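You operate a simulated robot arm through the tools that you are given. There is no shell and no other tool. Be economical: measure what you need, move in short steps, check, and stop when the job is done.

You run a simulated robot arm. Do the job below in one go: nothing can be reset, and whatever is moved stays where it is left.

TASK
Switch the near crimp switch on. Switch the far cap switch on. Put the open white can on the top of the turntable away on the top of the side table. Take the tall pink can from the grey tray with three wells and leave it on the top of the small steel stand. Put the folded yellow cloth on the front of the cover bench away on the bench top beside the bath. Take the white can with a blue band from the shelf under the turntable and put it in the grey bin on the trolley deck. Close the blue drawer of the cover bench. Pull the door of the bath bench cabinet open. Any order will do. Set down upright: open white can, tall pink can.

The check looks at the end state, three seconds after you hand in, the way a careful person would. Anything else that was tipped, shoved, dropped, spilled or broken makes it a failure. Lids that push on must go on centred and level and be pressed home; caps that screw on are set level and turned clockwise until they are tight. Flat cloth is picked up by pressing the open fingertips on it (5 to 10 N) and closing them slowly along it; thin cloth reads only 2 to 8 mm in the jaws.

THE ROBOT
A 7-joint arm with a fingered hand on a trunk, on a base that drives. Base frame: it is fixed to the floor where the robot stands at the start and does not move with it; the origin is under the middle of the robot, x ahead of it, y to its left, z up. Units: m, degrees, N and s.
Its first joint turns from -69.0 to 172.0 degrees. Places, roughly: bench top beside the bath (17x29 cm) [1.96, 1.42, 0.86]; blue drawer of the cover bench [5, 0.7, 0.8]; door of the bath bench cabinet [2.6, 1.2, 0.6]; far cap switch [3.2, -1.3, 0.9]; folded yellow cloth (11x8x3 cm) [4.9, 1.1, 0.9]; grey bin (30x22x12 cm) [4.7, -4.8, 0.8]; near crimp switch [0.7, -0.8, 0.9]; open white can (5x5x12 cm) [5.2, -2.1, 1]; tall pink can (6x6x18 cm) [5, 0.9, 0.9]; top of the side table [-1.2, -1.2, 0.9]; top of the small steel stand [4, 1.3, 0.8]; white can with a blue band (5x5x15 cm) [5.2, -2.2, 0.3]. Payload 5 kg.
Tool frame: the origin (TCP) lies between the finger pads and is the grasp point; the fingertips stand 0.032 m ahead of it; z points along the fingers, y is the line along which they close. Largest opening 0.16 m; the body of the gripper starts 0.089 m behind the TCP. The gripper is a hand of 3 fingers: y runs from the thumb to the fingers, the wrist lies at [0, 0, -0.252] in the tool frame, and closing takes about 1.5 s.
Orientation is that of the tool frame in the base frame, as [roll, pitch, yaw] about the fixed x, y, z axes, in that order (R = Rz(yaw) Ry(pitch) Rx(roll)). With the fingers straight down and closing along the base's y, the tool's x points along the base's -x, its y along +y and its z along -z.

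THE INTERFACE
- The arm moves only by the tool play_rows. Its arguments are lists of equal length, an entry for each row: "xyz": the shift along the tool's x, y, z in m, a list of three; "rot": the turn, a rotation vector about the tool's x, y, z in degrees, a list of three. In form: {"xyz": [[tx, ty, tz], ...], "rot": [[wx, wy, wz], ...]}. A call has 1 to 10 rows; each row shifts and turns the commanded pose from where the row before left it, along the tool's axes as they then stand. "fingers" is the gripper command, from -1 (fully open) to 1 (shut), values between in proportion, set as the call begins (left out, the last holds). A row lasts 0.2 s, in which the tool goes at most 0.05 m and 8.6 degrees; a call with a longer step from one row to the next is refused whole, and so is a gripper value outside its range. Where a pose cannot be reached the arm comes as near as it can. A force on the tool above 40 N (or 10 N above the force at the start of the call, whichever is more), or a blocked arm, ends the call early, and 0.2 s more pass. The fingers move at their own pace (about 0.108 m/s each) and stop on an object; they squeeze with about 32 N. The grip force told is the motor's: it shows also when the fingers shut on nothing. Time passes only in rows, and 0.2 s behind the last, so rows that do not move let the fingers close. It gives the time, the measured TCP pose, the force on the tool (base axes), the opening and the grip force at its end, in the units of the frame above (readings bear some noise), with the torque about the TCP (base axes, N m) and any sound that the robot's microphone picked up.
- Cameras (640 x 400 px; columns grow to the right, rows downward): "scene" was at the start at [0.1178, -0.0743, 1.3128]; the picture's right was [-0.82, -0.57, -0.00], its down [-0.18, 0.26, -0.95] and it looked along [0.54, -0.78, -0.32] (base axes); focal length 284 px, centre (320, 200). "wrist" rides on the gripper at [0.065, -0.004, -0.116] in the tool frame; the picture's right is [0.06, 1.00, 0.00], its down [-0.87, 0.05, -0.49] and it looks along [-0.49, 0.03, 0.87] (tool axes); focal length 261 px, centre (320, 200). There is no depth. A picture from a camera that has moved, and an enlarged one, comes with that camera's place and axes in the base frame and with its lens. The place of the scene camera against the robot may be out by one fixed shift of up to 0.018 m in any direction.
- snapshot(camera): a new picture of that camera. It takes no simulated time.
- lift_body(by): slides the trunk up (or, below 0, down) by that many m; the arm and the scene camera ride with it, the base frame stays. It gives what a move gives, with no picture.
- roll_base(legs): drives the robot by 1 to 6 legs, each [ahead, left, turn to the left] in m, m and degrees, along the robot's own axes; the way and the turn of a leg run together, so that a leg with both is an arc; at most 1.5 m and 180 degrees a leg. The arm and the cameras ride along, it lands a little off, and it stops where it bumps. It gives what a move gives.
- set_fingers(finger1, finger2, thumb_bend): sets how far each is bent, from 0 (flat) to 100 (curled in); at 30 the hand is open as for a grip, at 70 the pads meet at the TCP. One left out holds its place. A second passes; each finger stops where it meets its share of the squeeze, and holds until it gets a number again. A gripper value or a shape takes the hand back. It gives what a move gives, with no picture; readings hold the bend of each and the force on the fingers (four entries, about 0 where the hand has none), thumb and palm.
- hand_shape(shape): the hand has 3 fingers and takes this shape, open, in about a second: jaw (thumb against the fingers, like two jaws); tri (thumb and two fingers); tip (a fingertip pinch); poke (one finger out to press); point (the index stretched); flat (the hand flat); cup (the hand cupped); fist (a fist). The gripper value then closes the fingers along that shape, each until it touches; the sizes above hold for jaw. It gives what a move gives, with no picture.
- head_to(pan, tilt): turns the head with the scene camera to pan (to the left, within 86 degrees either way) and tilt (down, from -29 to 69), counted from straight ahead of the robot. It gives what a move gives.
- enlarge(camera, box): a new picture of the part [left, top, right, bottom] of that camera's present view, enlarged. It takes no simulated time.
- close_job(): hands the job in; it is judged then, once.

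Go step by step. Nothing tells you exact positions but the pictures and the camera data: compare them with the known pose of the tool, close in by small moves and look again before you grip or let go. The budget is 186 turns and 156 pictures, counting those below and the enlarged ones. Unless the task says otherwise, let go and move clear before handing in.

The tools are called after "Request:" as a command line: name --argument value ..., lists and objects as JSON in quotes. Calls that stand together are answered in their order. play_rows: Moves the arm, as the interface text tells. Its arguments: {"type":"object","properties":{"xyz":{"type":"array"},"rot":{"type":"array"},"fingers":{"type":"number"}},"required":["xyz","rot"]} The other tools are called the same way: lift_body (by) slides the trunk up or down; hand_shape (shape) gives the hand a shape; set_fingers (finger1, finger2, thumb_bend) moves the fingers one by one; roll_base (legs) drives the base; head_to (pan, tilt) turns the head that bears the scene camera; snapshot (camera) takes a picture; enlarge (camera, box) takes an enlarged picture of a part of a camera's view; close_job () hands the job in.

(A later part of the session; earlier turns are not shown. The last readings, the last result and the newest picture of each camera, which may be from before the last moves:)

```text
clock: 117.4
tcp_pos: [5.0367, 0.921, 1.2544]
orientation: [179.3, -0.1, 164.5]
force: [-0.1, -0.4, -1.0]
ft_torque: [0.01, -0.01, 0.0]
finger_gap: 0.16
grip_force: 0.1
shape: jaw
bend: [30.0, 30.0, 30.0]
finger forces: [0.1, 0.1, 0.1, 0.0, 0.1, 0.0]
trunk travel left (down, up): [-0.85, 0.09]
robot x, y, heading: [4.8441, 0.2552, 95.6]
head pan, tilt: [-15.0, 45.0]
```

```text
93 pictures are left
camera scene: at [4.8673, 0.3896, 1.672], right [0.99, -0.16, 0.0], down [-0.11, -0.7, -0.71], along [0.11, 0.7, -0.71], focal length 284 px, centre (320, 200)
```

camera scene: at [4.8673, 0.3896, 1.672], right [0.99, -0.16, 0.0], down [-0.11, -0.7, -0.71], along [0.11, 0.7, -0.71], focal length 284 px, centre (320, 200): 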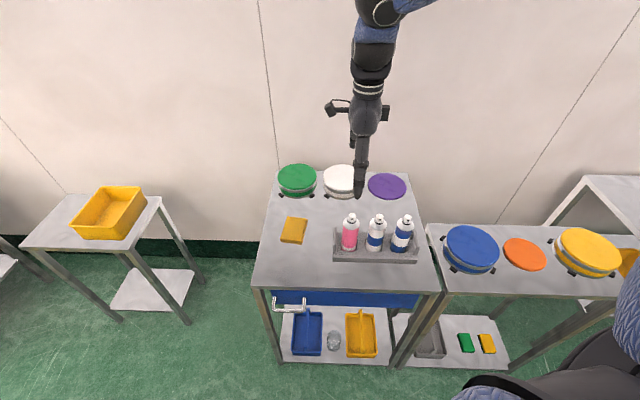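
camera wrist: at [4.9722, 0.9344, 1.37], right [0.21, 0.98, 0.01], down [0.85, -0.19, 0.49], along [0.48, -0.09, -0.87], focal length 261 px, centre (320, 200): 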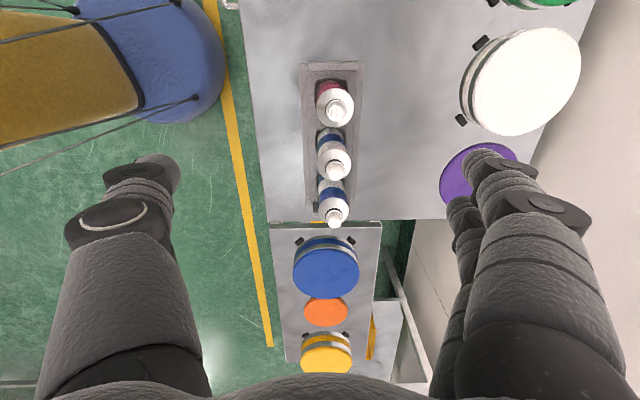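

Can is 16 mm along tool x and 20 mm along tool y from the TCP. I centre on it and lower part way.

Request:
play_rows --xyz '[[0.016, 0.02, 0], [0, 0, 0.035], [0, 0, 0.035], [0, 0, 0.035], [0, 0, 0.025]]' --rot '[[0, 0, 0], [0, 0, 0], [0, 0, 0], [0, 0, 0], [0, 0, 0]]'

Request:
snapshot --camera "wrist"

Request:
enlarge --camera "scene" --box '[270, 150, 430, 270]'

```text
clock: 118.6
tcp_pos: [5.0222, 0.9405, 1.1245]
orientation: [179.2, -0.1, 164.4]
force: [0.1, -0.5, -0.5]
ft_torque: [0.0, -0.02, 0.01]
finger_gap: 0.16
grip_force: 0.0
shape: jaw
bend: [30.0, 30.0, 30.0]
finger forces: [0.0, 0.0, 0.0, 0.0, 0.0, 0.0]
out of reach, approached as far as the arm can: row 1
trunk travel left (down, up): [-0.85, 0.09]
robot x, y, heading: [4.8435, 0.2548, 95.7]
head pan, tilt: [-15.0, 45.0]
```

```text
92 pictures are left
camera wrist: at [4.9569, 0.9523, 1.2395], right [0.21, 0.98, 0.01], down [0.85, -0.19, 0.49], along [0.48, -0.09, -0.87], focal length 261 px, centre (320, 200)
```

wrist: 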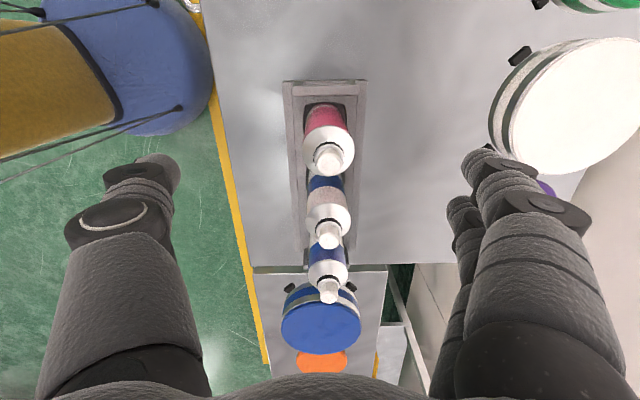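

```text
3.33 times, centred on (350, 210) of scene
camera zoom: at [4.8676, 0.3899, 1.672], right [0.99, -0.16, 0.0], down [-0.11, -0.7, -0.71], along [0.11, 0.7, -0.71], focal length 947 px, centre (220, 167)
```

zoom: 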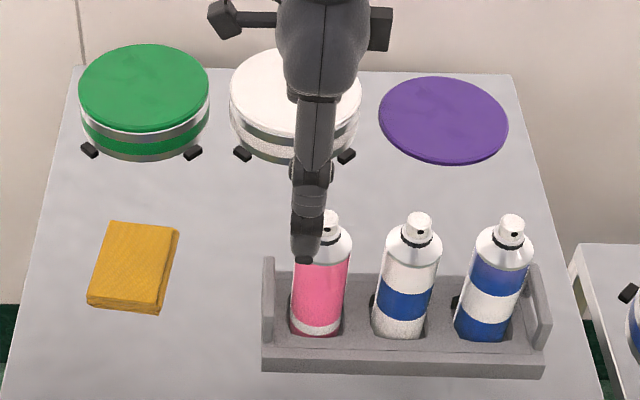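

I nudge 6–7 mm and lower to grasp height.

Request:
play_rows --xyz '[[0.006, 0.007, 0.03], [0, 0, 0.03], [0, 0, 0.03], [0, 0, 0.03]]' --rot '[[0, 0, 0], [0, 0, 0], [0, 0, 0], [0, 0, 0]]'

Request:
snapshot --camera "wrist"

Request:
enlarge --camera "scene" --box '[310, 190, 410, 265]'

```text
clock: 119.6
tcp_pos: [5.0343, 0.9351, 1.056]
orientation: [178.9, 0.1, 163.4]
force: [-0.1, -0.2, -0.1]
ft_torque: [-0.01, 0.03, -0.02]
finger_gap: 0.1602
grip_force: 0.1
shape: jaw
bend: [30.0, 30.0, 30.0]
finger forces: [0.0, 0.0, 0.0, 0.0, 0.0, 0.0]
out of reach, approached as far as the arm can: row 1, 2, 3, 4
trunk travel left (down, up): [-0.85, 0.09]
robot x, y, heading: [4.8456, 0.2539, 95.5]
head pan, tilt: [-15.0, 45.0]
```

```text
90 pictures are left
camera wrist: at [4.9684, 0.9475, 1.1712], right [0.22, 0.97, 0.02], down [0.85, -0.2, 0.49], along [0.48, -0.09, -0.87], focal length 261 px, centre (320, 200)
```

wrist: 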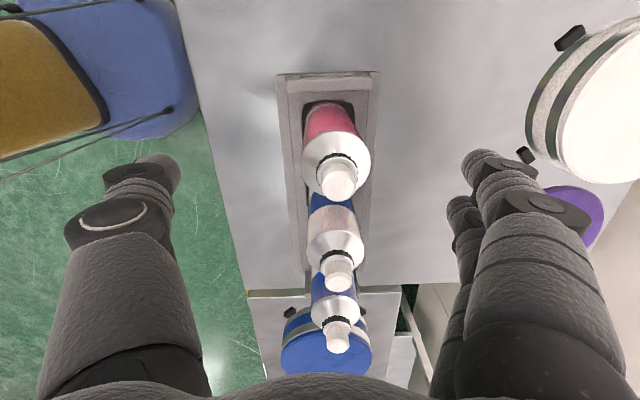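

```text
5.33 times, centred on (360, 228) of scene
camera zoom: at [4.8673, 0.3908, 1.6718], right [0.99, -0.16, 0.0], down [-0.11, -0.7, -0.71], along [0.11, 0.7, -0.71], focal length 1515 px, centre (107, 53)
```

zoom: 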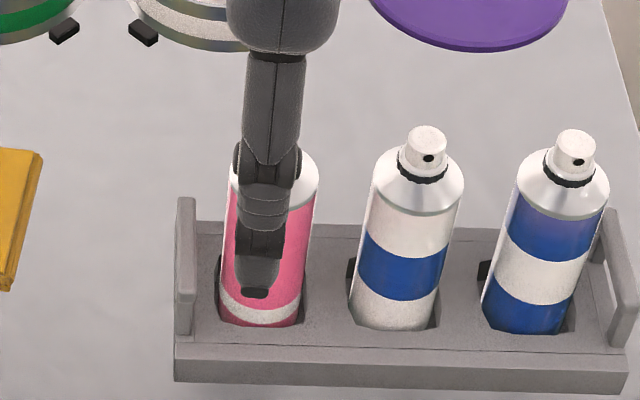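

The arm's at a limit with the trunk this high; I lower with the trunk instead, then centre.

Request:
lift_body --by -0.055

Request:
play_rows --xyz '[[0.016, 0.006, -0.005]]' --rot '[[0, 0, 0]]'

Request:
snapshot --camera "wrist"

```text
clock: 120.6
tcp_pos: [5.0332, 0.934, 1.0007]
orientation: [178.9, 0.0, 163.5]
force: [0.1, -0.5, 0.3]
ft_torque: [-0.01, -0.01, 0.01]
finger_gap: 0.1601
grip_force: 0.0
shape: jaw
bend: [30.0, 30.0, 30.0]
finger forces: [0.0, 0.0, 0.0, 0.0, 0.1, 0.1]
trunk travel left (down, up): [-0.795, 0.145]
robot x, y, heading: [4.8457, 0.2539, 95.8]
head pan, tilt: [-15.0, 45.0]
```

```text
clock: 121.0
tcp_pos: [5.0188, 0.9451, 1.0063]
orientation: [178.9, 0.1, 163.7]
force: [0.1, 0.2, 0.2]
ft_torque: [-0.02, -0.01, 0.03]
finger_gap: 0.1599
grip_force: 0.0
shape: jaw
bend: [30.0, 30.0, 30.0]
finger forces: [0.0, 0.0, 0.0, 0.0, 0.0, 0.1]
trunk travel left (down, up): [-0.795, 0.145]
robot x, y, heading: [4.8464, 0.2578, 95.5]
head pan, tilt: [-15.0, 45.0]
```

```text
88 pictures are left
camera wrist: at [4.9548, 0.9577, 1.1214], right [0.22, 0.97, 0.02], down [0.85, -0.2, 0.49], along [0.48, -0.09, -0.87], focal length 261 px, centre (320, 200)
```

wrist: 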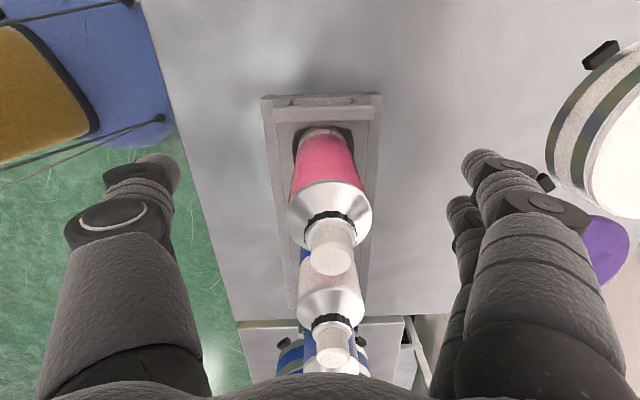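

The can is centred between thumb and fingers. I close.

Request:
play_rows --xyz '[[0, 0, 0], [0, 0, 0], [0, 0, 0], [0, 0, 0], [0, 0, 0], [0, 0, 0], [0, 0, 0]]' --rot '[[0, 0, 0], [0, 0, 0], [0, 0, 0], [0, 0, 0], [0, 0, 0], [0, 0, 0], [0, 0, 0]]' --fingers 1

Request:
snapshot --camera "wrist"

```text
clock: 122.6
tcp_pos: [5.02, 0.9452, 1.0065]
orientation: [178.9, 0.0, 163.6]
force: [0.8, 0.7, 0.4]
ft_torque: [0.05, -0.01, 0.01]
finger_gap: 0.0185
grip_force: 32.2
shape: jaw
bend: [69.0, 72.0, 71.0]
finger forces: [0.0, 15.8, 0.0, 0.0, 19.3, 0.0]
trunk travel left (down, up): [-0.795, 0.145]
robot x, y, heading: [4.8406, 0.256, 95.8]
head pan, tilt: [-15.0, 45.0]
```

```text
87 pictures are left
camera wrist: at [4.955, 0.9571, 1.1218], right [0.22, 0.97, 0.02], down [0.85, -0.2, 0.49], along [0.48, -0.09, -0.87], focal length 261 px, centre (320, 200)
```

wrist: 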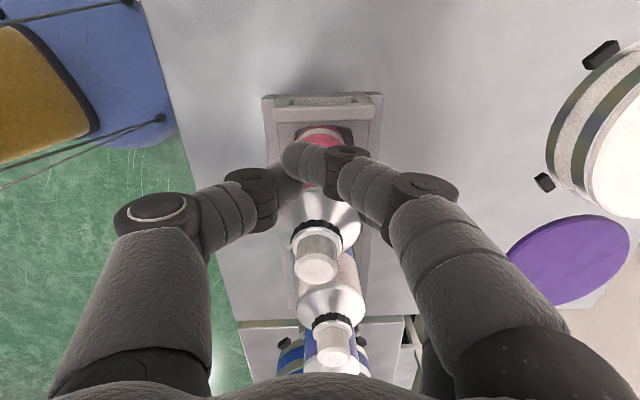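

The can is lower and 22 mm off in −x than I assumed (its top is at z≈1.016), so only its edge is caught. I open, recentre and look.

Request:
play_rows --xyz '[[0, 0, 0], [0, 0, 0], [0, 0, 0], [0, 0, 0], [0, 0, 0], [0, 0, 0], [-0.022, 0.006, 0]]' --rot '[[0, 0, 0], [0, 0, 0], [0, 0, 0], [0, 0, 0], [0, 0, 0], [0, 0, 0], [0, 0, 0]]' --fingers -1

Request:
snapshot --camera "wrist"

Request:
enlarge --camera "scene" --box '[310, 190, 410, 265]'

```text
clock: 124.2
tcp_pos: [5.0386, 0.9396, 1.0119]
orientation: [178.6, 0.0, 163.0]
force: [0.1, -1.0, 0.4]
ft_torque: [0.03, 0.03, 0.0]
finger_gap: 0.1599
grip_force: 0.1
shape: jaw
bend: [30.0, 30.0, 30.0]
finger forces: [0.0, 0.0, 0.1, 0.0, 0.0, 0.0]
out of reach, approached as far as the arm can: row 7
trunk travel left (down, up): [-0.795, 0.145]
robot x, y, heading: [4.8442, 0.255, 95.6]
head pan, tilt: [-15.0, 45.0]
```

```text
86 pictures are left
camera wrist: at [4.9739, 0.9512, 1.1262], right [0.23, 0.97, 0.02], down [0.84, -0.21, 0.49], along [0.48, -0.09, -0.87], focal length 261 px, centre (320, 200)
```

wrist: 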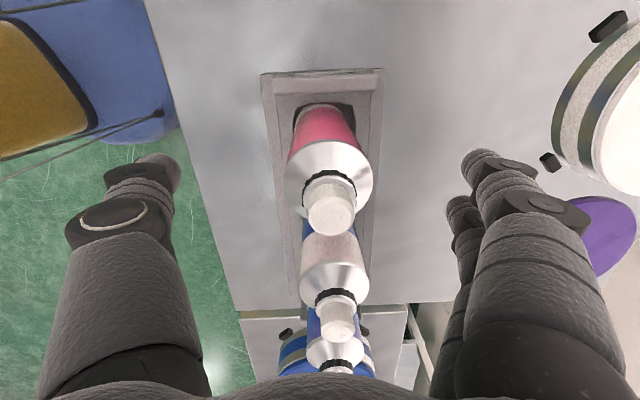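

```text
5.33 times, centred on (360, 228) of scene
camera zoom: at [4.8676, 0.3882, 1.617], right [0.99, -0.16, 0.0], down [-0.11, -0.7, -0.71], along [0.11, 0.7, -0.71], focal length 1515 px, centre (107, 53)
```

zoom: 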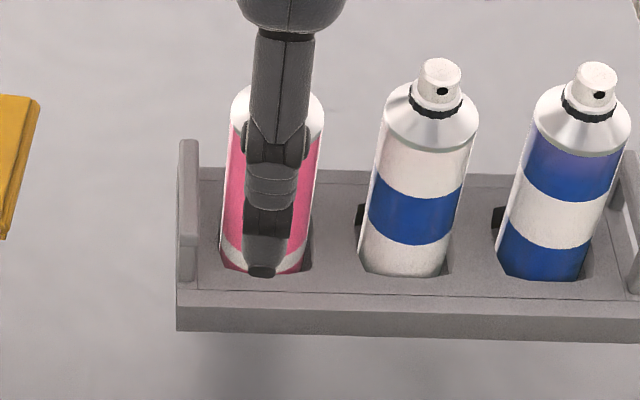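

Well centred now. I lower 5.5 cm with the trunk and close.

Request:
lift_body --by -0.055

Request:
snapshot --camera "wrist"

```text
clock: 125.1
tcp_pos: [5.0385, 0.9387, 0.9557]
orientation: [178.5, 0.0, 163.0]
force: [0.7, -0.2, 0.2]
ft_torque: [0.01, 0.05, -0.01]
finger_gap: 0.16
grip_force: 0.0
shape: jaw
bend: [30.0, 30.0, 30.0]
finger forces: [0.1, 0.0, 0.0, 0.0, 0.1, 0.0]
trunk travel left (down, up): [-0.74, 0.2]
robot x, y, heading: [4.8438, 0.2568, 95.8]
head pan, tilt: [-15.0, 45.0]
```

```text
84 pictures are left
camera wrist: at [4.9737, 0.9518, 1.0708], right [0.23, 0.97, 0.02], down [0.84, -0.21, 0.49], along [0.48, -0.09, -0.87], focal length 261 px, centre (320, 200)
```

wrist: 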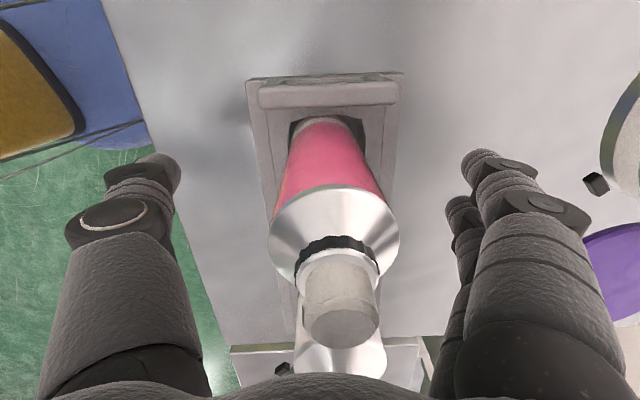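

Request:
play_rows --xyz '[[-0.008, 0.006, 0.005], [0, 0, 0]]' --rot '[[0, 0, 0], [0, 0, 0]]'

Request:
play_rows --xyz '[[0, 0, 0], [0, 0, 0], [0, 0, 0], [0, 0, 0], [0, 0, 0], [0, 0, 0], [0, 0, 0]]' --rot '[[0, 0, 0], [0, 0, 0], [0, 0, 0], [0, 0, 0], [0, 0, 0], [0, 0, 0], [0, 0, 0]]' --fingers 1

Request:
snapshot --camera "wrist"

```text
clock: 125.7
tcp_pos: [5.047, 0.9412, 0.9516]
orientation: [178.4, 0.1, 162.5]
force: [0.3, -0.2, 0.2]
ft_torque: [0.0, -0.01, 0.01]
finger_gap: 0.1597
grip_force: 0.0
shape: jaw
bend: [30.0, 30.0, 30.0]
finger forces: [0.0, 0.0, 0.0, 0.1, 0.0, 0.0]
trunk travel left (down, up): [-0.74, 0.2]
robot x, y, heading: [4.8396, 0.2585, 95.8]
head pan, tilt: [-15.0, 45.0]
```

```text
clock: 127.3
tcp_pos: [5.0466, 0.9426, 0.952]
orientation: [178.5, 0.1, 162.4]
force: [0.1, -0.2, -0.6]
ft_torque: [-0.03, -0.03, -0.02]
finger_gap: 0.0421
grip_force: 31.9
shape: jaw
bend: [73.0, 73.0, 70.0]
finger forces: [14.8, 13.6, 0.1, 0.0, 28.5, 0.0]
trunk travel left (down, up): [-0.74, 0.2]
robot x, y, heading: [4.8416, 0.2551, 95.4]
head pan, tilt: [-15.0, 45.0]
```

```text
83 pictures are left
camera wrist: at [4.9815, 0.9538, 1.0668], right [0.24, 0.97, 0.03], down [0.84, -0.22, 0.49], along [0.48, -0.1, -0.87], focal length 261 px, centre (320, 200)
```

wrist: 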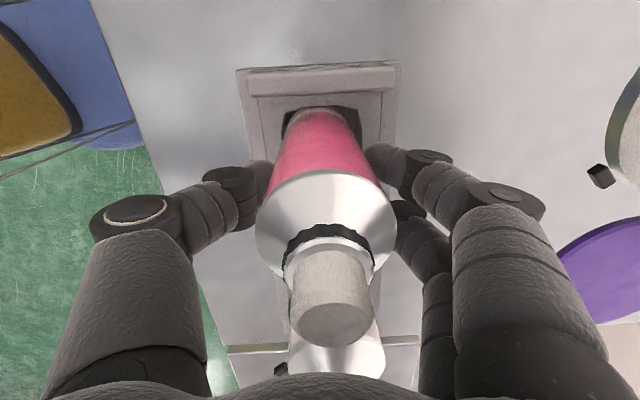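

Held by all three fingers. I lift with the trunk.

Request:
lift_body --by 0.195

Request:
roll_base --legs '[[-0.45, 0, 0]]'

Request:
head_to --pan 40 --tilt 35

Request:
snapshot --camera "scene"

Request:
snapshot --camera "wrist"

```text
clock: 129.5
tcp_pos: [5.0465, 0.9419, 1.1471]
orientation: [178.6, 0.0, 162.4]
force: [0.0, 0.4, -1.7]
ft_torque: [0.0, 0.03, 0.01]
finger_gap: 0.042
grip_force: 31.8
shape: jaw
bend: [73.0, 73.0, 70.0]
finger forces: [14.9, 13.7, 0.0, 0.1, 28.4, 0.0]
trunk travel left (down, up): [-0.935, 0.005]
robot x, y, heading: [4.8449, 0.2551, 95.5]
head pan, tilt: [-15.0, 45.0]
```

```text
clock: 132.2
tcp_pos: [5.092, 0.4903, 1.1466]
orientation: [178.4, 0.0, 162.2]
force: [0.7, -0.9, -1.8]
ft_torque: [0.01, 0.01, -0.02]
finger_gap: 0.0422
grip_force: 31.7
shape: jaw
bend: [73.0, 73.0, 70.0]
finger forces: [14.9, 13.7, 0.0, 0.0, 28.4, 0.1]
trunk travel left (down, up): [-0.935, 0.005]
robot x, y, heading: [4.8869, -0.1918, 95.2]
head pan, tilt: [-15.0, 45.0]
```

```text
clock: 133.4
tcp_pos: [5.0924, 0.4911, 1.1465]
orientation: [178.5, 0.0, 162.1]
force: [-0.2, -1.0, -1.8]
ft_torque: [0.04, -0.05, -0.02]
finger_gap: 0.0422
grip_force: 31.8
shape: jaw
bend: [73.0, 73.0, 70.0]
finger forces: [14.9, 13.7, 0.0, 0.0, 28.4, 0.1]
trunk travel left (down, up): [-0.935, 0.005]
robot x, y, heading: [4.8858, -0.1902, 95.5]
head pan, tilt: [40.0, 35.0]
```

```text
82 pictures are left
camera scene: at [4.8355, -0.0782, 1.7718], right [0.7, 0.71, 0.0], down [0.41, -0.4, -0.82], along [-0.58, 0.57, -0.57], focal length 284 px, centre (320, 200)
```

scene: 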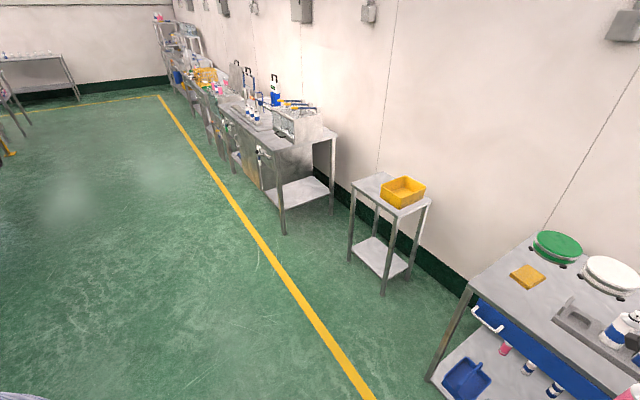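

```text
81 pictures are left
camera wrist: at [5.0278, 0.5039, 1.2619], right [0.25, 0.97, 0.03], down [0.84, -0.23, 0.49], along [0.48, -0.1, -0.87], focal length 261 px, centre (320, 200)
```

wrist: 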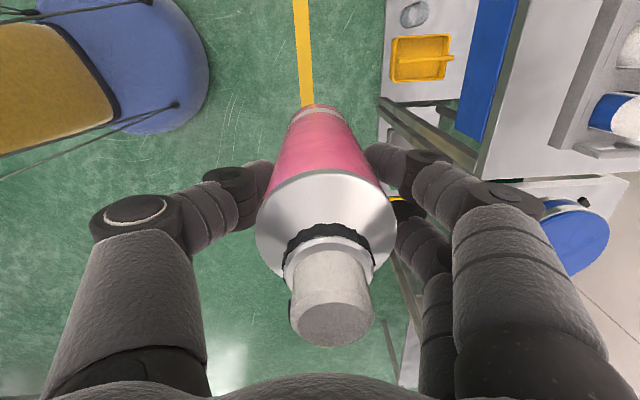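

Can held upright. I zoom on the stand's free area.

Request:
enlarge --camera "scene" --box '[330, 160, 458, 240]'

```text
5.00 times, centred on (394, 200) of scene
camera zoom: at [4.8355, -0.0782, 1.7718], right [0.7, 0.71, 0.0], down [0.41, -0.4, -0.82], along [-0.58, 0.57, -0.57], focal length 1420 px, centre (-50, 200)
```

zoom: 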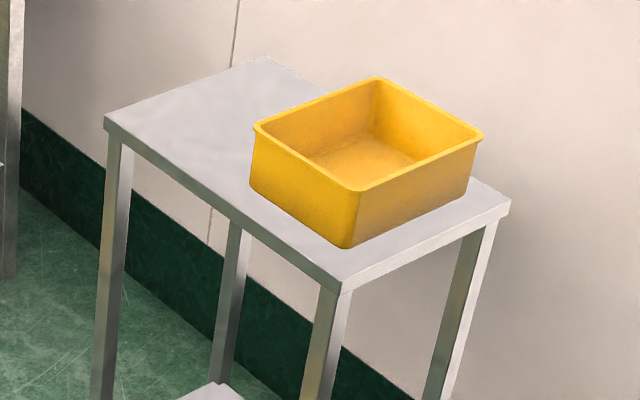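

The free left part of the stand is centred about (3.975,1.30), top near z 0.80. I drive sideways left, then part way forward, and look.

Request:
roll_base --legs '[[0, 1.035, 0], [0.65, 0, 0]]'

Request:
head_to --pan -15 --tilt 50

Request:
snapshot --camera "scene"

Request:
snapshot --camera "wrist"

```text
clock: 142.0
tcp_pos: [4.0084, 1.0441, 1.1477]
orientation: [178.4, 0.0, 161.8]
force: [0.5, 0.1, -1.7]
ft_torque: [0.0, -0.03, 0.0]
finger_gap: 0.0423
grip_force: 31.9
shape: jaw
bend: [73.0, 73.0, 70.0]
finger forces: [15.0, 13.9, 0.0, 0.0, 28.5, 0.0]
trunk travel left (down, up): [-0.935, 0.005]
robot x, y, heading: [3.797, 0.3609, 95.0]
head pan, tilt: [40.0, 35.0]
```

```text
clock: 143.2
tcp_pos: [4.0084, 1.0445, 1.1461]
orientation: [178.6, 0.0, 161.9]
force: [0.7, 0.2, -2.7]
ft_torque: [-0.01, -0.01, 0.03]
finger_gap: 0.0421
grip_force: 32.2
shape: jaw
bend: [73.0, 73.0, 70.0]
finger forces: [15.1, 14.0, 0.0, 0.1, 28.5, 0.0]
trunk travel left (down, up): [-0.935, 0.005]
robot x, y, heading: [3.8025, 0.3639, 95.0]
head pan, tilt: [-15.0, 50.0]
```

```text
79 pictures are left
camera scene: at [3.8229, 0.4908, 1.75], right [0.99, -0.17, 0.0], down [-0.13, -0.76, -0.64], along [0.11, 0.63, -0.77], focal length 284 px, centre (320, 200)
```

scene: 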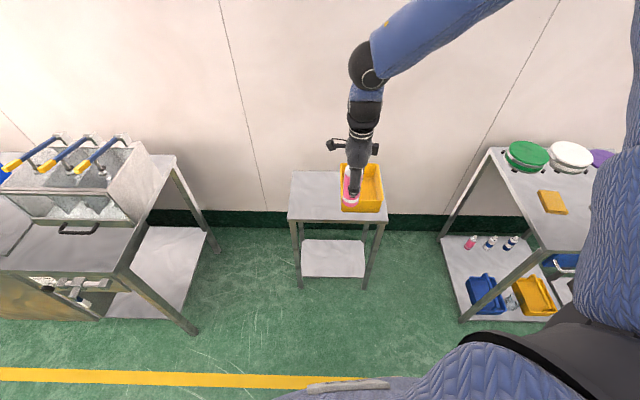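

```text
78 pictures are left
camera wrist: at [3.9435, 1.0577, 1.2616], right [0.25, 0.97, 0.03], down [0.84, -0.23, 0.49], along [0.48, -0.1, -0.87], focal length 261 px, centre (320, 200)
```

wrist: 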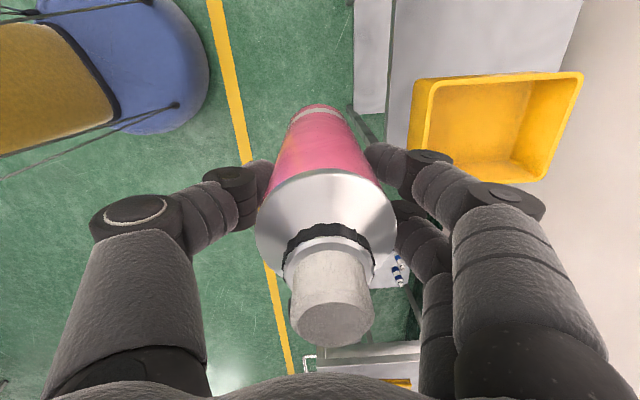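

The free spot centre comes out at about (3.93,1.31). I drive there with the can still high.

Request:
roll_base --legs '[[0.0, 0.055, 0], [0.27, 0, 0]]'

Request:
snapshot --camera "scene"

Request:
snapshot --camera "wrist"

```text
clock: 145.7
tcp_pos: [3.9289, 1.3096, 1.1466]
orientation: [178.5, 0.0, 161.9]
force: [1.0, -0.4, -2.4]
ft_torque: [0.0, 0.0, 0.06]
finger_gap: 0.0422
grip_force: 32.0
shape: jaw
bend: [73.0, 73.0, 70.0]
finger forces: [15.1, 13.9, 0.1, 0.1, 28.4, 0.1]
trunk travel left (down, up): [-0.935, 0.005]
robot x, y, heading: [3.7204, 0.6302, 95.3]
head pan, tilt: [-15.0, 50.0]
```

```text
77 pictures are left
camera scene: at [3.7446, 0.7563, 1.75], right [0.99, -0.17, 0.0], down [-0.13, -0.76, -0.64], along [0.11, 0.63, -0.77], focal length 284 px, centre (320, 200)
```

scene: 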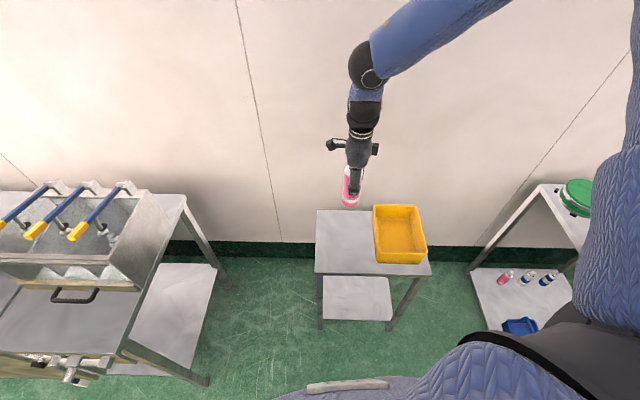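

```text
76 pictures are left
camera wrist: at [3.8644, 1.3234, 1.2619], right [0.25, 0.97, 0.03], down [0.84, -0.23, 0.49], along [0.48, -0.1, -0.87], focal length 261 px, centre (320, 200)
```

wrist: 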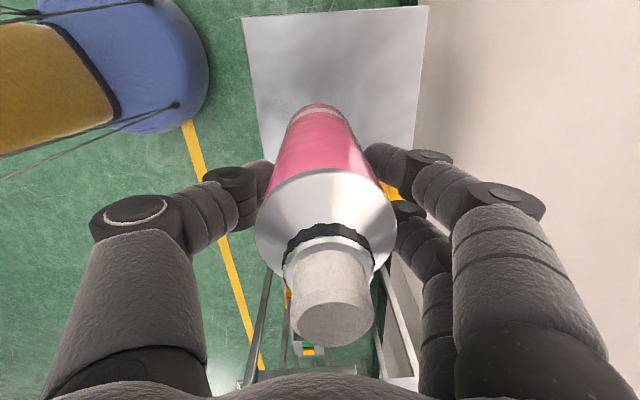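

Position is good. I lower by the trunk to just above the stand.

Request:
lift_body --by -0.2

Request:
head_to --pan -12 --tilt 50

Request:
enlarge --camera "scene" --box '[270, 130, 430, 230]'

```text
clock: 147.9
tcp_pos: [3.9288, 1.3111, 0.9471]
orientation: [178.5, 0.1, 161.9]
force: [1.3, 0.0, -2.5]
ft_torque: [0.01, -0.01, 0.02]
finger_gap: 0.042
grip_force: 31.9
shape: jaw
bend: [73.0, 73.0, 70.0]
finger forces: [15.2, 14.1, 0.0, 0.0, 28.3, 0.0]
trunk travel left (down, up): [-0.735, 0.205]
robot x, y, heading: [3.7194, 0.6269, 95.3]
head pan, tilt: [-15.0, 50.0]
```

```text
clock: 148.5
tcp_pos: [3.9289, 1.3098, 0.9473]
orientation: [178.5, 0.0, 161.8]
force: [-0.9, -0.1, -3.7]
ft_torque: [-0.02, -0.01, -0.01]
finger_gap: 0.0417
grip_force: 32.1
shape: jaw
bend: [73.0, 73.0, 70.0]
finger forces: [15.2, 14.0, 0.0, 0.0, 28.3, 0.0]
trunk travel left (down, up): [-0.735, 0.205]
robot x, y, heading: [3.7191, 0.6305, 95.3]
head pan, tilt: [-12.0, 50.0]
```

```text
4.00 times, centred on (350, 180) of scene
camera zoom: at [3.7398, 0.7569, 1.55], right [0.99, -0.12, 0.0], down [-0.09, -0.76, -0.64], along [0.08, 0.64, -0.77], focal length 1136 px, centre (200, 280)
```

zoom: 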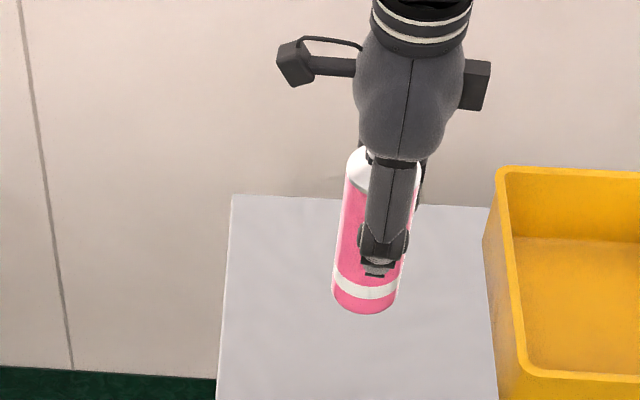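

Well centred between edge and box. I lower in small force-limited steps until contact.

Request:
play_rows --xyz '[[0, 0, 0.006], [0, 0, 0.006], [0, 0, 0.006], [0, 0, 0.005]]' --rot '[[0, 0, 0], [0, 0, 0], [0, 0, 0], [0, 0, 0]]'

Request:
lift_body --by -0.008

Request:
enlarge --camera "scene" --box '[270, 130, 430, 230]'

```text
clock: 149.5
tcp_pos: [3.9317, 1.311, 0.9238]
orientation: [178.3, 0.1, 161.5]
force: [0.4, -0.7, -2.7]
ft_torque: [-0.03, -0.03, 0.01]
finger_gap: 0.0416
grip_force: 32.5
shape: jaw
bend: [73.0, 73.0, 70.0]
finger forces: [15.2, 14.0, 0.0, 0.0, 28.3, 0.1]
out of reach, approached as far as the arm can: row 3
trunk travel left (down, up): [-0.735, 0.205]
robot x, y, heading: [3.7193, 0.6285, 95.2]
head pan, tilt: [-12.0, 50.0]
```

```text
clock: 150.1
tcp_pos: [3.9307, 1.31, 0.9166]
orientation: [178.3, 0.1, 161.5]
force: [0.2, -1.1, -2.2]
ft_torque: [0.01, -0.03, -0.03]
finger_gap: 0.042
grip_force: 32.3
shape: jaw
bend: [73.0, 73.0, 70.0]
finger forces: [15.1, 14.0, 0.0, 0.0, 28.4, 0.0]
trunk travel left (down, up): [-0.727, 0.213]
robot x, y, heading: [3.7225, 0.6246, 95.1]
head pan, tilt: [-12.0, 50.0]
```

```text
4.00 times, centred on (350, 180) of scene
camera zoom: at [3.7397, 0.7568, 1.542], right [0.99, -0.12, 0.0], down [-0.09, -0.76, -0.64], along [0.08, 0.64, -0.77], focal length 1136 px, centre (200, 280)
```

zoom: 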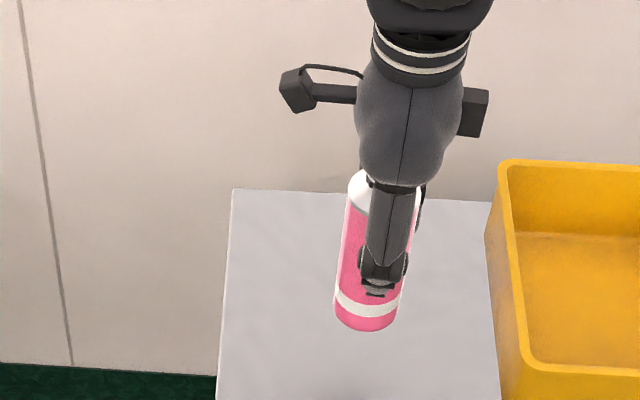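

Request:
lift_body --by -0.01

Request:
lift_body --by -0.008

Request:
lift_body --by -0.006

Request:
enlarge --camera "scene" --box '[270, 130, 430, 230]'

```text
clock: 150.7
tcp_pos: [3.9313, 1.309, 0.9055]
orientation: [178.2, 0.1, 161.5]
force: [-0.1, 0.2, -1.7]
ft_torque: [0.02, -0.07, -0.03]
finger_gap: 0.0421
grip_force: 31.8
shape: jaw
bend: [73.0, 73.0, 70.0]
finger forces: [15.2, 13.9, 0.0, 0.0, 28.4, 0.0]
trunk travel left (down, up): [-0.717, 0.223]
robot x, y, heading: [3.7215, 0.6251, 95.2]
head pan, tilt: [-12.0, 50.0]
```

```text
clock: 151.2
tcp_pos: [3.9327, 1.3091, 0.8992]
orientation: [178.2, 0.1, 161.4]
force: [0.6, 0.0, -3.2]
ft_torque: [0.02, 0.0, 0.03]
finger_gap: 0.042
grip_force: 32.0
shape: jaw
bend: [73.0, 73.0, 70.0]
finger forces: [15.2, 14.0, 0.0, 0.1, 28.5, 0.1]
trunk travel left (down, up): [-0.709, 0.231]
robot x, y, heading: [3.7217, 0.6262, 95.5]
head pan, tilt: [-12.0, 50.0]
```

```text
clock: 151.8
tcp_pos: [3.9317, 1.3094, 0.8923]
orientation: [178.3, 0.0, 161.5]
force: [-0.5, -0.5, -3.5]
ft_torque: [0.02, 0.01, 0.01]
finger_gap: 0.0422
grip_force: 32.6
shape: jaw
bend: [73.0, 73.0, 70.0]
finger forces: [15.2, 14.1, 0.1, 0.1, 28.5, 0.0]
trunk travel left (down, up): [-0.703, 0.237]
robot x, y, heading: [3.7194, 0.6299, 95.2]
head pan, tilt: [-12.0, 50.0]
```

```text
4.00 times, centred on (350, 180) of scene
camera zoom: at [3.7397, 0.7567, 1.518], right [0.99, -0.12, 0.0], down [-0.09, -0.76, -0.64], along [0.08, 0.64, -0.77], focal length 1136 px, centre (200, 280)
```

zoom: 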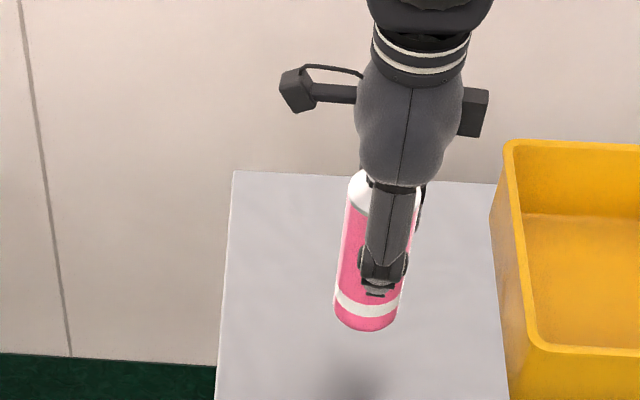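

A shadow shows there is still some way to go. I continue down.

Request:
lift_body --by -0.02

Request:
enlarge --camera "scene" --box '[270, 130, 430, 230]'

```text
clock: 152.4
tcp_pos: [3.9317, 1.3096, 0.8732]
orientation: [178.4, 0.1, 161.4]
force: [-0.1, -0.2, -2.9]
ft_torque: [0.03, -0.02, 0.0]
finger_gap: 0.0422
grip_force: 31.8
shape: jaw
bend: [73.0, 73.0, 70.0]
finger forces: [15.1, 13.9, 0.0, 0.0, 28.4, 0.1]
trunk travel left (down, up): [-0.683, 0.257]
robot x, y, heading: [3.7198, 0.6286, 95.1]
head pan, tilt: [-12.0, 50.0]
```

```text
4.00 times, centred on (350, 180) of scene
camera zoom: at [3.7395, 0.7565, 1.4981], right [0.99, -0.12, 0.0], down [-0.09, -0.76, -0.64], along [0.08, 0.64, -0.77], focal length 1136 px, centre (200, 280)
```

zoom: 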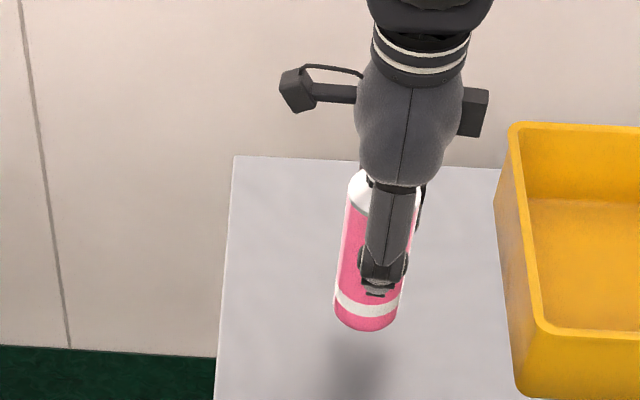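

Request:
lift_body --by -0.03

Request:
enlarge --camera "scene" --box '[270, 130, 430, 230]'

```text
clock: 153.0
tcp_pos: [3.9305, 1.3106, 0.855]
orientation: [178.0, -0.1, 161.4]
force: [3.6, -2.7, 18.3]
ft_torque: [-0.07, -0.01, 0.01]
finger_gap: 0.0445
grip_force: 31.3
shape: jaw
bend: [74.0, 74.0, 71.0]
finger forces: [16.9, 16.5, 0.1, 0.0, 34.7, 0.0]
trunk travel left (down, up): [-0.662, 0.278]
robot x, y, heading: [3.7202, 0.6234, 95.3]
head pan, tilt: [-12.0, 50.0]
stopped: the force on the tool passed its limit at 52 N (the readings are from after the stop); the commanded pose is now the measured one
```

```text
4.00 times, centred on (350, 180) of scene
camera zoom: at [3.7398, 0.7552, 1.4773], right [0.99, -0.12, 0.0], down [-0.09, -0.76, -0.64], along [0.08, 0.64, -0.77], focal length 1136 px, centre (200, 280)
```

zoom: 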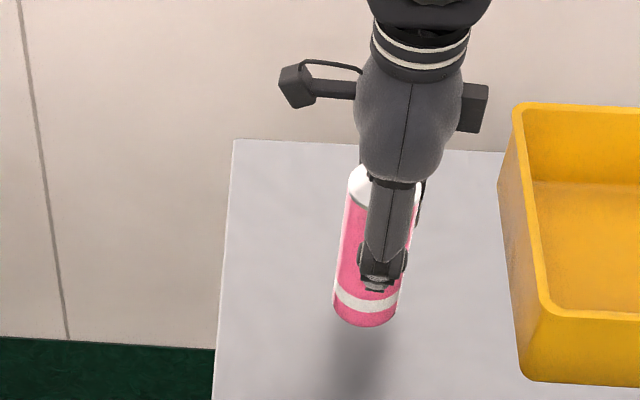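

Contact: the can stands on the stand. I relieve the pressure slightly and open the hand.

Request:
lift_body --by 0.002

Request:
play_rows --xyz '[[0, 0, 0], [0, 0, 0], [0, 0, 0], [0, 0, 0], [0, 0, 0], [0, 0, 0]]' --rot '[[0, 0, 0], [0, 0, 0], [0, 0, 0], [0, 0, 0], [0, 0, 0], [0, 0, 0]]' --fingers -0.3

Request:
snapshot --camera "wrist"

```text
clock: 153.5
tcp_pos: [3.9312, 1.3095, 0.8557]
orientation: [178.1, 0.0, 161.5]
force: [1.3, 0.2, 3.1]
ft_torque: [0.03, -0.01, 0.0]
finger_gap: 0.044
grip_force: 32.4
shape: jaw
bend: [74.0, 74.0, 71.0]
finger forces: [17.1, 15.5, 0.0, 0.1, 31.0, 0.0]
trunk travel left (down, up): [-0.664, 0.276]
robot x, y, heading: [3.7185, 0.628, 95.2]
head pan, tilt: [-12.0, 50.0]
```

```text
clock: 154.9
tcp_pos: [3.9311, 1.3096, 0.8555]
orientation: [178.2, 0.1, 161.5]
force: [0.2, 1.2, 0.6]
ft_torque: [-0.04, 0.02, 0.0]
finger_gap: 0.1036
grip_force: 0.1
shape: jaw
bend: [70.0, 70.0, 67.0]
finger forces: [0.1, 0.0, 0.1, 0.1, 0.1, 0.0]
trunk travel left (down, up): [-0.664, 0.276]
robot x, y, heading: [3.7197, 0.6273, 95.3]
head pan, tilt: [-12.0, 50.0]
```

```text
70 pictures are left
camera wrist: at [3.8665, 1.3238, 0.9708], right [0.26, 0.97, 0.03], down [0.84, -0.24, 0.49], along [0.48, -0.1, -0.87], focal length 261 px, centre (320, 200)
```

wrist: 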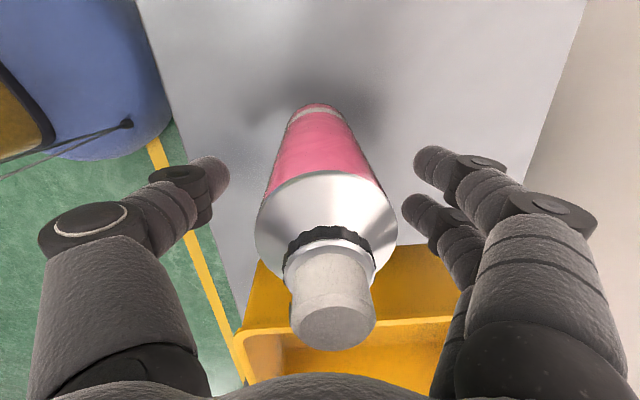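

The pink can stands upright on its own. I raise clear, back off, and undo the wrist yaw for the cloth.

Request:
lift_body --by 0.24

Request:
roll_base --legs '[[-0.45, 0, 0]]'

Request:
play_rows --xyz '[[0, 0, 0], [0, 0, 0], [0, 0, 0], [0, 0, 0], [0, 0, 0], [0, 0, 0], [0, 0, 0], [0, 0, 0]]' --rot '[[0, 0, 8.3], [0, 0, 8.3], [0, 0, 8.3], [0, 0, 8.3], [0, 0, 8.3], [0, 0, 8.3], [0, 0, 8.3], [0, 0, 8.3]]'

Request:
snapshot --camera "scene"

```text
clock: 157.4
tcp_pos: [3.9311, 1.3108, 1.0958]
orientation: [178.2, 0.0, 161.6]
force: [-0.4, -0.4, -0.5]
ft_torque: [-0.01, -0.02, 0.0]
finger_gap: 0.1035
grip_force: 0.2
shape: jaw
bend: [70.0, 70.0, 67.0]
finger forces: [0.1, 0.0, 0.0, 0.1, 0.0, 0.1]
trunk travel left (down, up): [-0.904, 0.036]
robot x, y, heading: [3.7165, 0.626, 95.5]
head pan, tilt: [-12.0, 50.0]
```

```text
clock: 160.1
tcp_pos: [3.9722, 0.8627, 1.0963]
orientation: [178.0, -0.1, 161.5]
force: [-1.5, -0.2, -0.3]
ft_torque: [-0.03, 0.0, 0.0]
finger_gap: 0.1038
grip_force: 0.1
shape: jaw
bend: [70.0, 70.0, 67.0]
finger forces: [0.0, 0.0, 0.0, 0.0, 0.0, 0.0]
trunk travel left (down, up): [-0.904, 0.036]
robot x, y, heading: [3.7586, 0.1809, 95.2]
head pan, tilt: [-12.0, 50.0]
```

```text
clock: 161.9
tcp_pos: [3.9717, 0.8618, 1.0966]
orientation: [179.1, -1.8, 94.9]
force: [-0.7, 0.2, -1.2]
ft_torque: [0.0, 0.0, -0.01]
finger_gap: 0.104
grip_force: 0.0
shape: jaw
bend: [70.0, 70.0, 67.0]
finger forces: [0.0, 0.0, 0.0, 0.0, 0.0, 0.0]
trunk travel left (down, up): [-0.904, 0.036]
robot x, y, heading: [3.7575, 0.1763, 94.9]
head pan, tilt: [-12.0, 50.0]
```

```text
69 pictures are left
camera scene: at [3.7806, 0.3077, 1.7192], right [0.99, -0.12, 0.0], down [-0.09, -0.76, -0.64], along [0.08, 0.64, -0.77], focal length 284 px, centre (320, 200)
```

scene: 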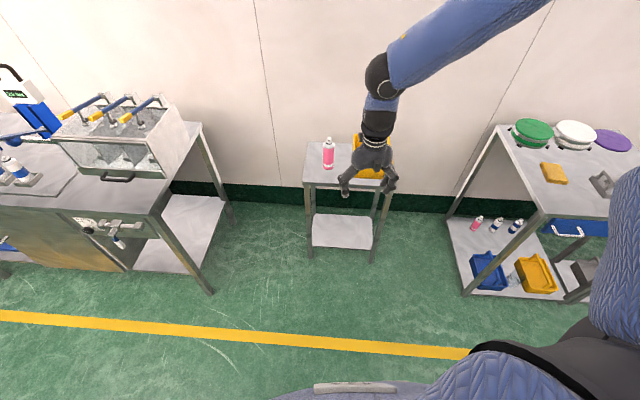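

Pink can stands well. Next I extend the arm a little, turn square to the cover bench and move over near the cloth.

Request:
play_rows --xyz '[[0.04, 0, 0], [0.04, 0, 0], [0.02, 0, 0]]' --rot '[[0, 0, 0], [0, -1, 0], [0, -1, 0]]' --fingers -0.6

Request:
roll_base --legs '[[0, 0, -15], [0.1, -0.68, 0]]'

Request:
snapshot --camera "wrist"

```text
clock: 162.7
tcp_pos: [3.9637, 0.961, 1.0981]
orientation: [179.2, 0.3, 95.1]
force: [0.7, 0.4, -0.5]
ft_torque: [-0.02, 0.01, 0.0]
finger_gap: 0.1274
grip_force: 0.0
shape: jaw
bend: [59.0, 59.0, 55.0]
finger forces: [0.0, 0.0, 0.1, 0.0, 0.0, 0.0]
trunk travel left (down, up): [-0.904, 0.036]
robot x, y, heading: [3.7612, 0.1762, 95.4]
head pan, tilt: [-12.0, 50.0]
```

```text
clock: 167.4
tcp_pos: [4.8414, 0.8651, 1.099]
orientation: [179.2, 0.3, 80.1]
force: [0.3, -0.5, -0.3]
ft_torque: [0.02, -0.02, 0.0]
finger_gap: 0.128
grip_force: 0.0
shape: jaw
bend: [59.0, 59.0, 55.0]
finger forces: [0.1, 0.1, 0.0, 0.0, 0.1, 0.0]
trunk travel left (down, up): [-0.904, 0.036]
robot x, y, heading: [4.4438, 0.162, 80.0]
head pan, tilt: [-12.0, 50.0]
```

```text
68 pictures are left
camera wrist: at [4.8472, 0.93, 1.2129], right [0.99, -0.11, 0.01], down [-0.1, -0.86, 0.5], along [-0.04, -0.5, -0.87], focal length 261 px, centre (320, 200)
```

wrist: 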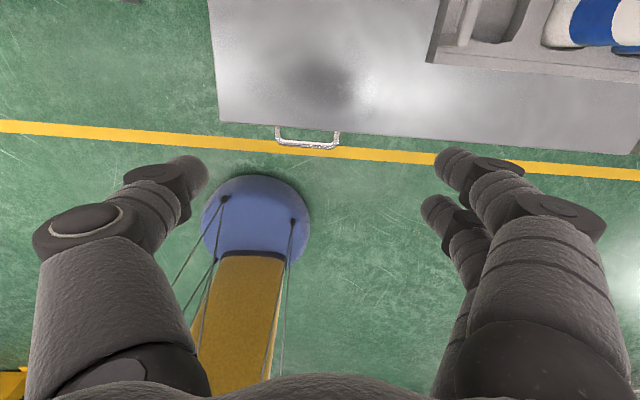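

The wrist camera looks back toward the robot, so I drive the last 0.2 m over the cloth and look again.

Request:
roll_base --legs '[[0.2, 0, 0]]'

Request:
snapshot --camera "wrist"

Request:
snapshot --camera "scene"

```text
clock: 169.0
tcp_pos: [4.8746, 1.0626, 1.0983]
orientation: [179.2, 0.3, 80.1]
force: [0.8, 0.7, -0.6]
ft_torque: [-0.04, 0.01, 0.02]
finger_gap: 0.1275
grip_force: 0.1
shape: jaw
bend: [59.0, 59.0, 55.0]
finger forces: [0.0, 0.1, 0.0, 0.1, 0.0, 0.0]
trunk travel left (down, up): [-0.904, 0.036]
robot x, y, heading: [4.4782, 0.356, 80.3]
head pan, tilt: [-12.0, 50.0]
```

```text
67 pictures are left
camera wrist: at [4.8799, 1.1274, 1.2125], right [0.99, -0.11, 0.01], down [-0.1, -0.86, 0.5], along [-0.04, -0.5, -0.87], focal length 261 px, centre (320, 200)
```

wrist: 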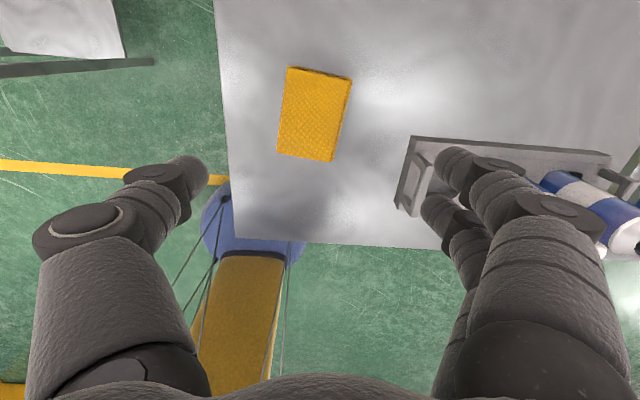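

```text
66 pictures are left
camera scene: at [4.5294, 0.482, 1.7192], right [0.93, -0.37, 0.0], down [-0.28, -0.71, -0.64], along [0.24, 0.6, -0.77], focal length 284 px, centre (320, 200)
```

scene: 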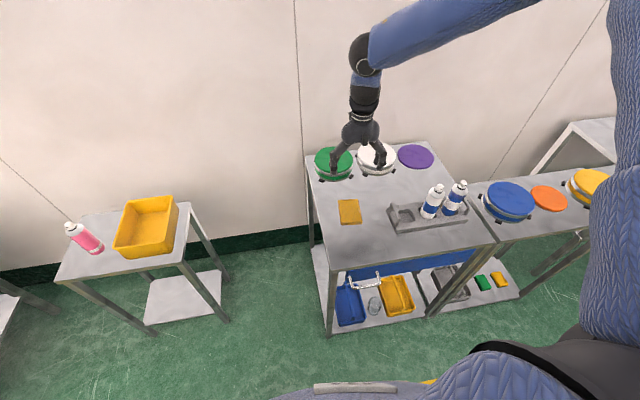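

The cloth lies almost under the TCP, turned 10°. I align, and lower with the trunk.

Request:
play_rows --xyz '[[-0.007, -0.009, 0], [0, 0, 0]]' --rot '[[0, 0, 5], [0, 0, 5]]'

Request:
lift_body --by -0.18

Request:
snapshot --camera "wrist"

```text
clock: 169.6
tcp_pos: [4.8643, 1.0562, 1.0967]
orientation: [179.3, 0.2, 70.2]
force: [0.1, -0.1, -0.8]
ft_torque: [-0.02, 0.02, 0.0]
finger_gap: 0.1276
grip_force: 0.2
shape: jaw
bend: [59.0, 59.0, 55.0]
finger forces: [0.0, 0.0, 0.0, 0.0, 0.1, 0.0]
trunk travel left (down, up): [-0.904, 0.036]
robot x, y, heading: [4.4751, 0.3551, 80.2]
head pan, tilt: [-12.0, 50.0]
```

```text
clock: 171.6
tcp_pos: [4.8647, 1.0558, 0.9175]
orientation: [179.2, 0.2, 70.2]
force: [0.5, 0.0, 0.2]
ft_torque: [0.02, -0.01, 0.02]
finger_gap: 0.1276
grip_force: 0.1
shape: jaw
bend: [59.0, 59.0, 55.0]
finger forces: [0.0, 0.0, 0.0, 0.0, 0.1, 0.1]
trunk travel left (down, up): [-0.724, 0.216]
robot x, y, heading: [4.4735, 0.3595, 80.5]
head pan, tilt: [-12.0, 50.0]
```

```text
65 pictures are left
camera wrist: at [4.8807, 1.1189, 1.0334], right [0.96, -0.28, 0.01], down [-0.25, -0.83, 0.5], along [-0.13, -0.48, -0.87], focal length 261 px, centre (320, 200)
```

wrist: 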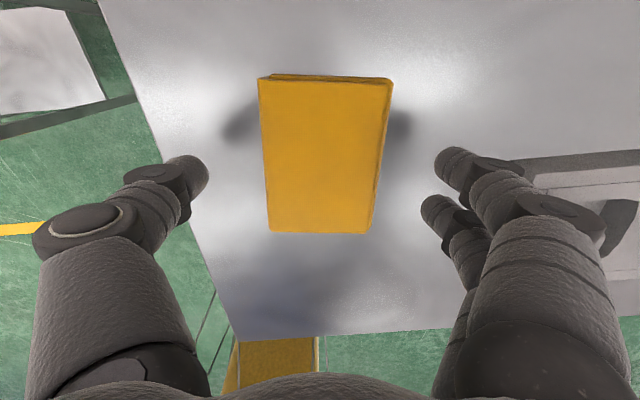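

Aligned and centred. I lower about 4.5 cm to put the fingertips either side of it.

Request:
play_rows --xyz '[[0.004, 0, 0.015], [0, 0, 0.015], [0, 0, 0.01], [0, 0, 0.005]]' --rot '[[0, 0, 0], [0, 0, 0], [0, 0, 0], [0, 0, 0]]'

Request:
play_rows --xyz '[[0, 0, 0], [0, 0, 0], [0, 0, 0], [0, 0, 0], [0, 0, 0], [0, 0, 0]]' --rot '[[0, 0, 0], [0, 0, 0], [0, 0, 0], [0, 0, 0], [0, 0, 0], [0, 0, 0]]' --fingers 1

Request:
snapshot --camera "wrist"

```text
clock: 172.6
tcp_pos: [4.8769, 1.0463, 0.8861]
orientation: [179.3, 0.1, 70.2]
force: [-0.1, 0.6, -0.1]
ft_torque: [0.01, 0.0, -0.01]
finger_gap: 0.1277
grip_force: 0.1
shape: jaw
bend: [59.0, 59.0, 55.0]
finger forces: [0.1, 0.0, 0.0, 0.1, 0.0, 0.0]
out of reach, approached as far as the arm can: row 1, 2, 3
trunk travel left (down, up): [-0.724, 0.216]
robot x, y, heading: [4.4783, 0.3601, 80.4]
head pan, tilt: [-12.0, 50.0]
```

```text
clock: 174.0
tcp_pos: [4.8773, 1.0458, 0.8865]
orientation: [179.2, 0.0, 70.1]
force: [-0.3, 0.2, 0.2]
ft_torque: [0.03, -0.01, -0.01]
finger_gap: 0.0732
grip_force: 32.0
shape: jaw
bend: [73.0, 73.0, 70.0]
finger forces: [14.6, 14.3, 0.0, 0.0, 28.9, 0.0]
trunk travel left (down, up): [-0.724, 0.216]
robot x, y, heading: [4.48, 0.357, 80.2]
head pan, tilt: [-12.0, 50.0]
```

```text
64 pictures are left
camera wrist: at [4.8938, 1.1094, 1.0014], right [0.96, -0.28, 0.01], down [-0.25, -0.83, 0.49], along [-0.13, -0.48, -0.87], focal length 261 px, centre (320, 200)
```

wrist: 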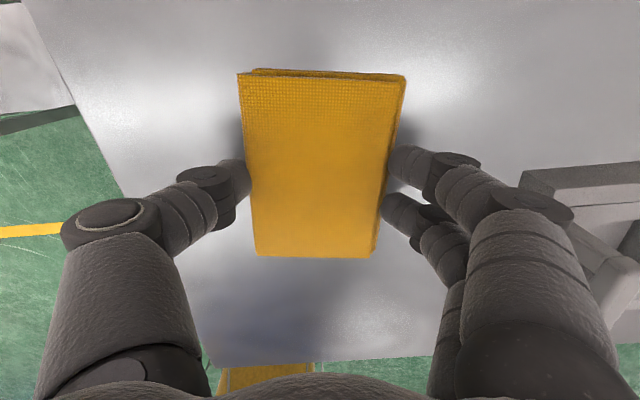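

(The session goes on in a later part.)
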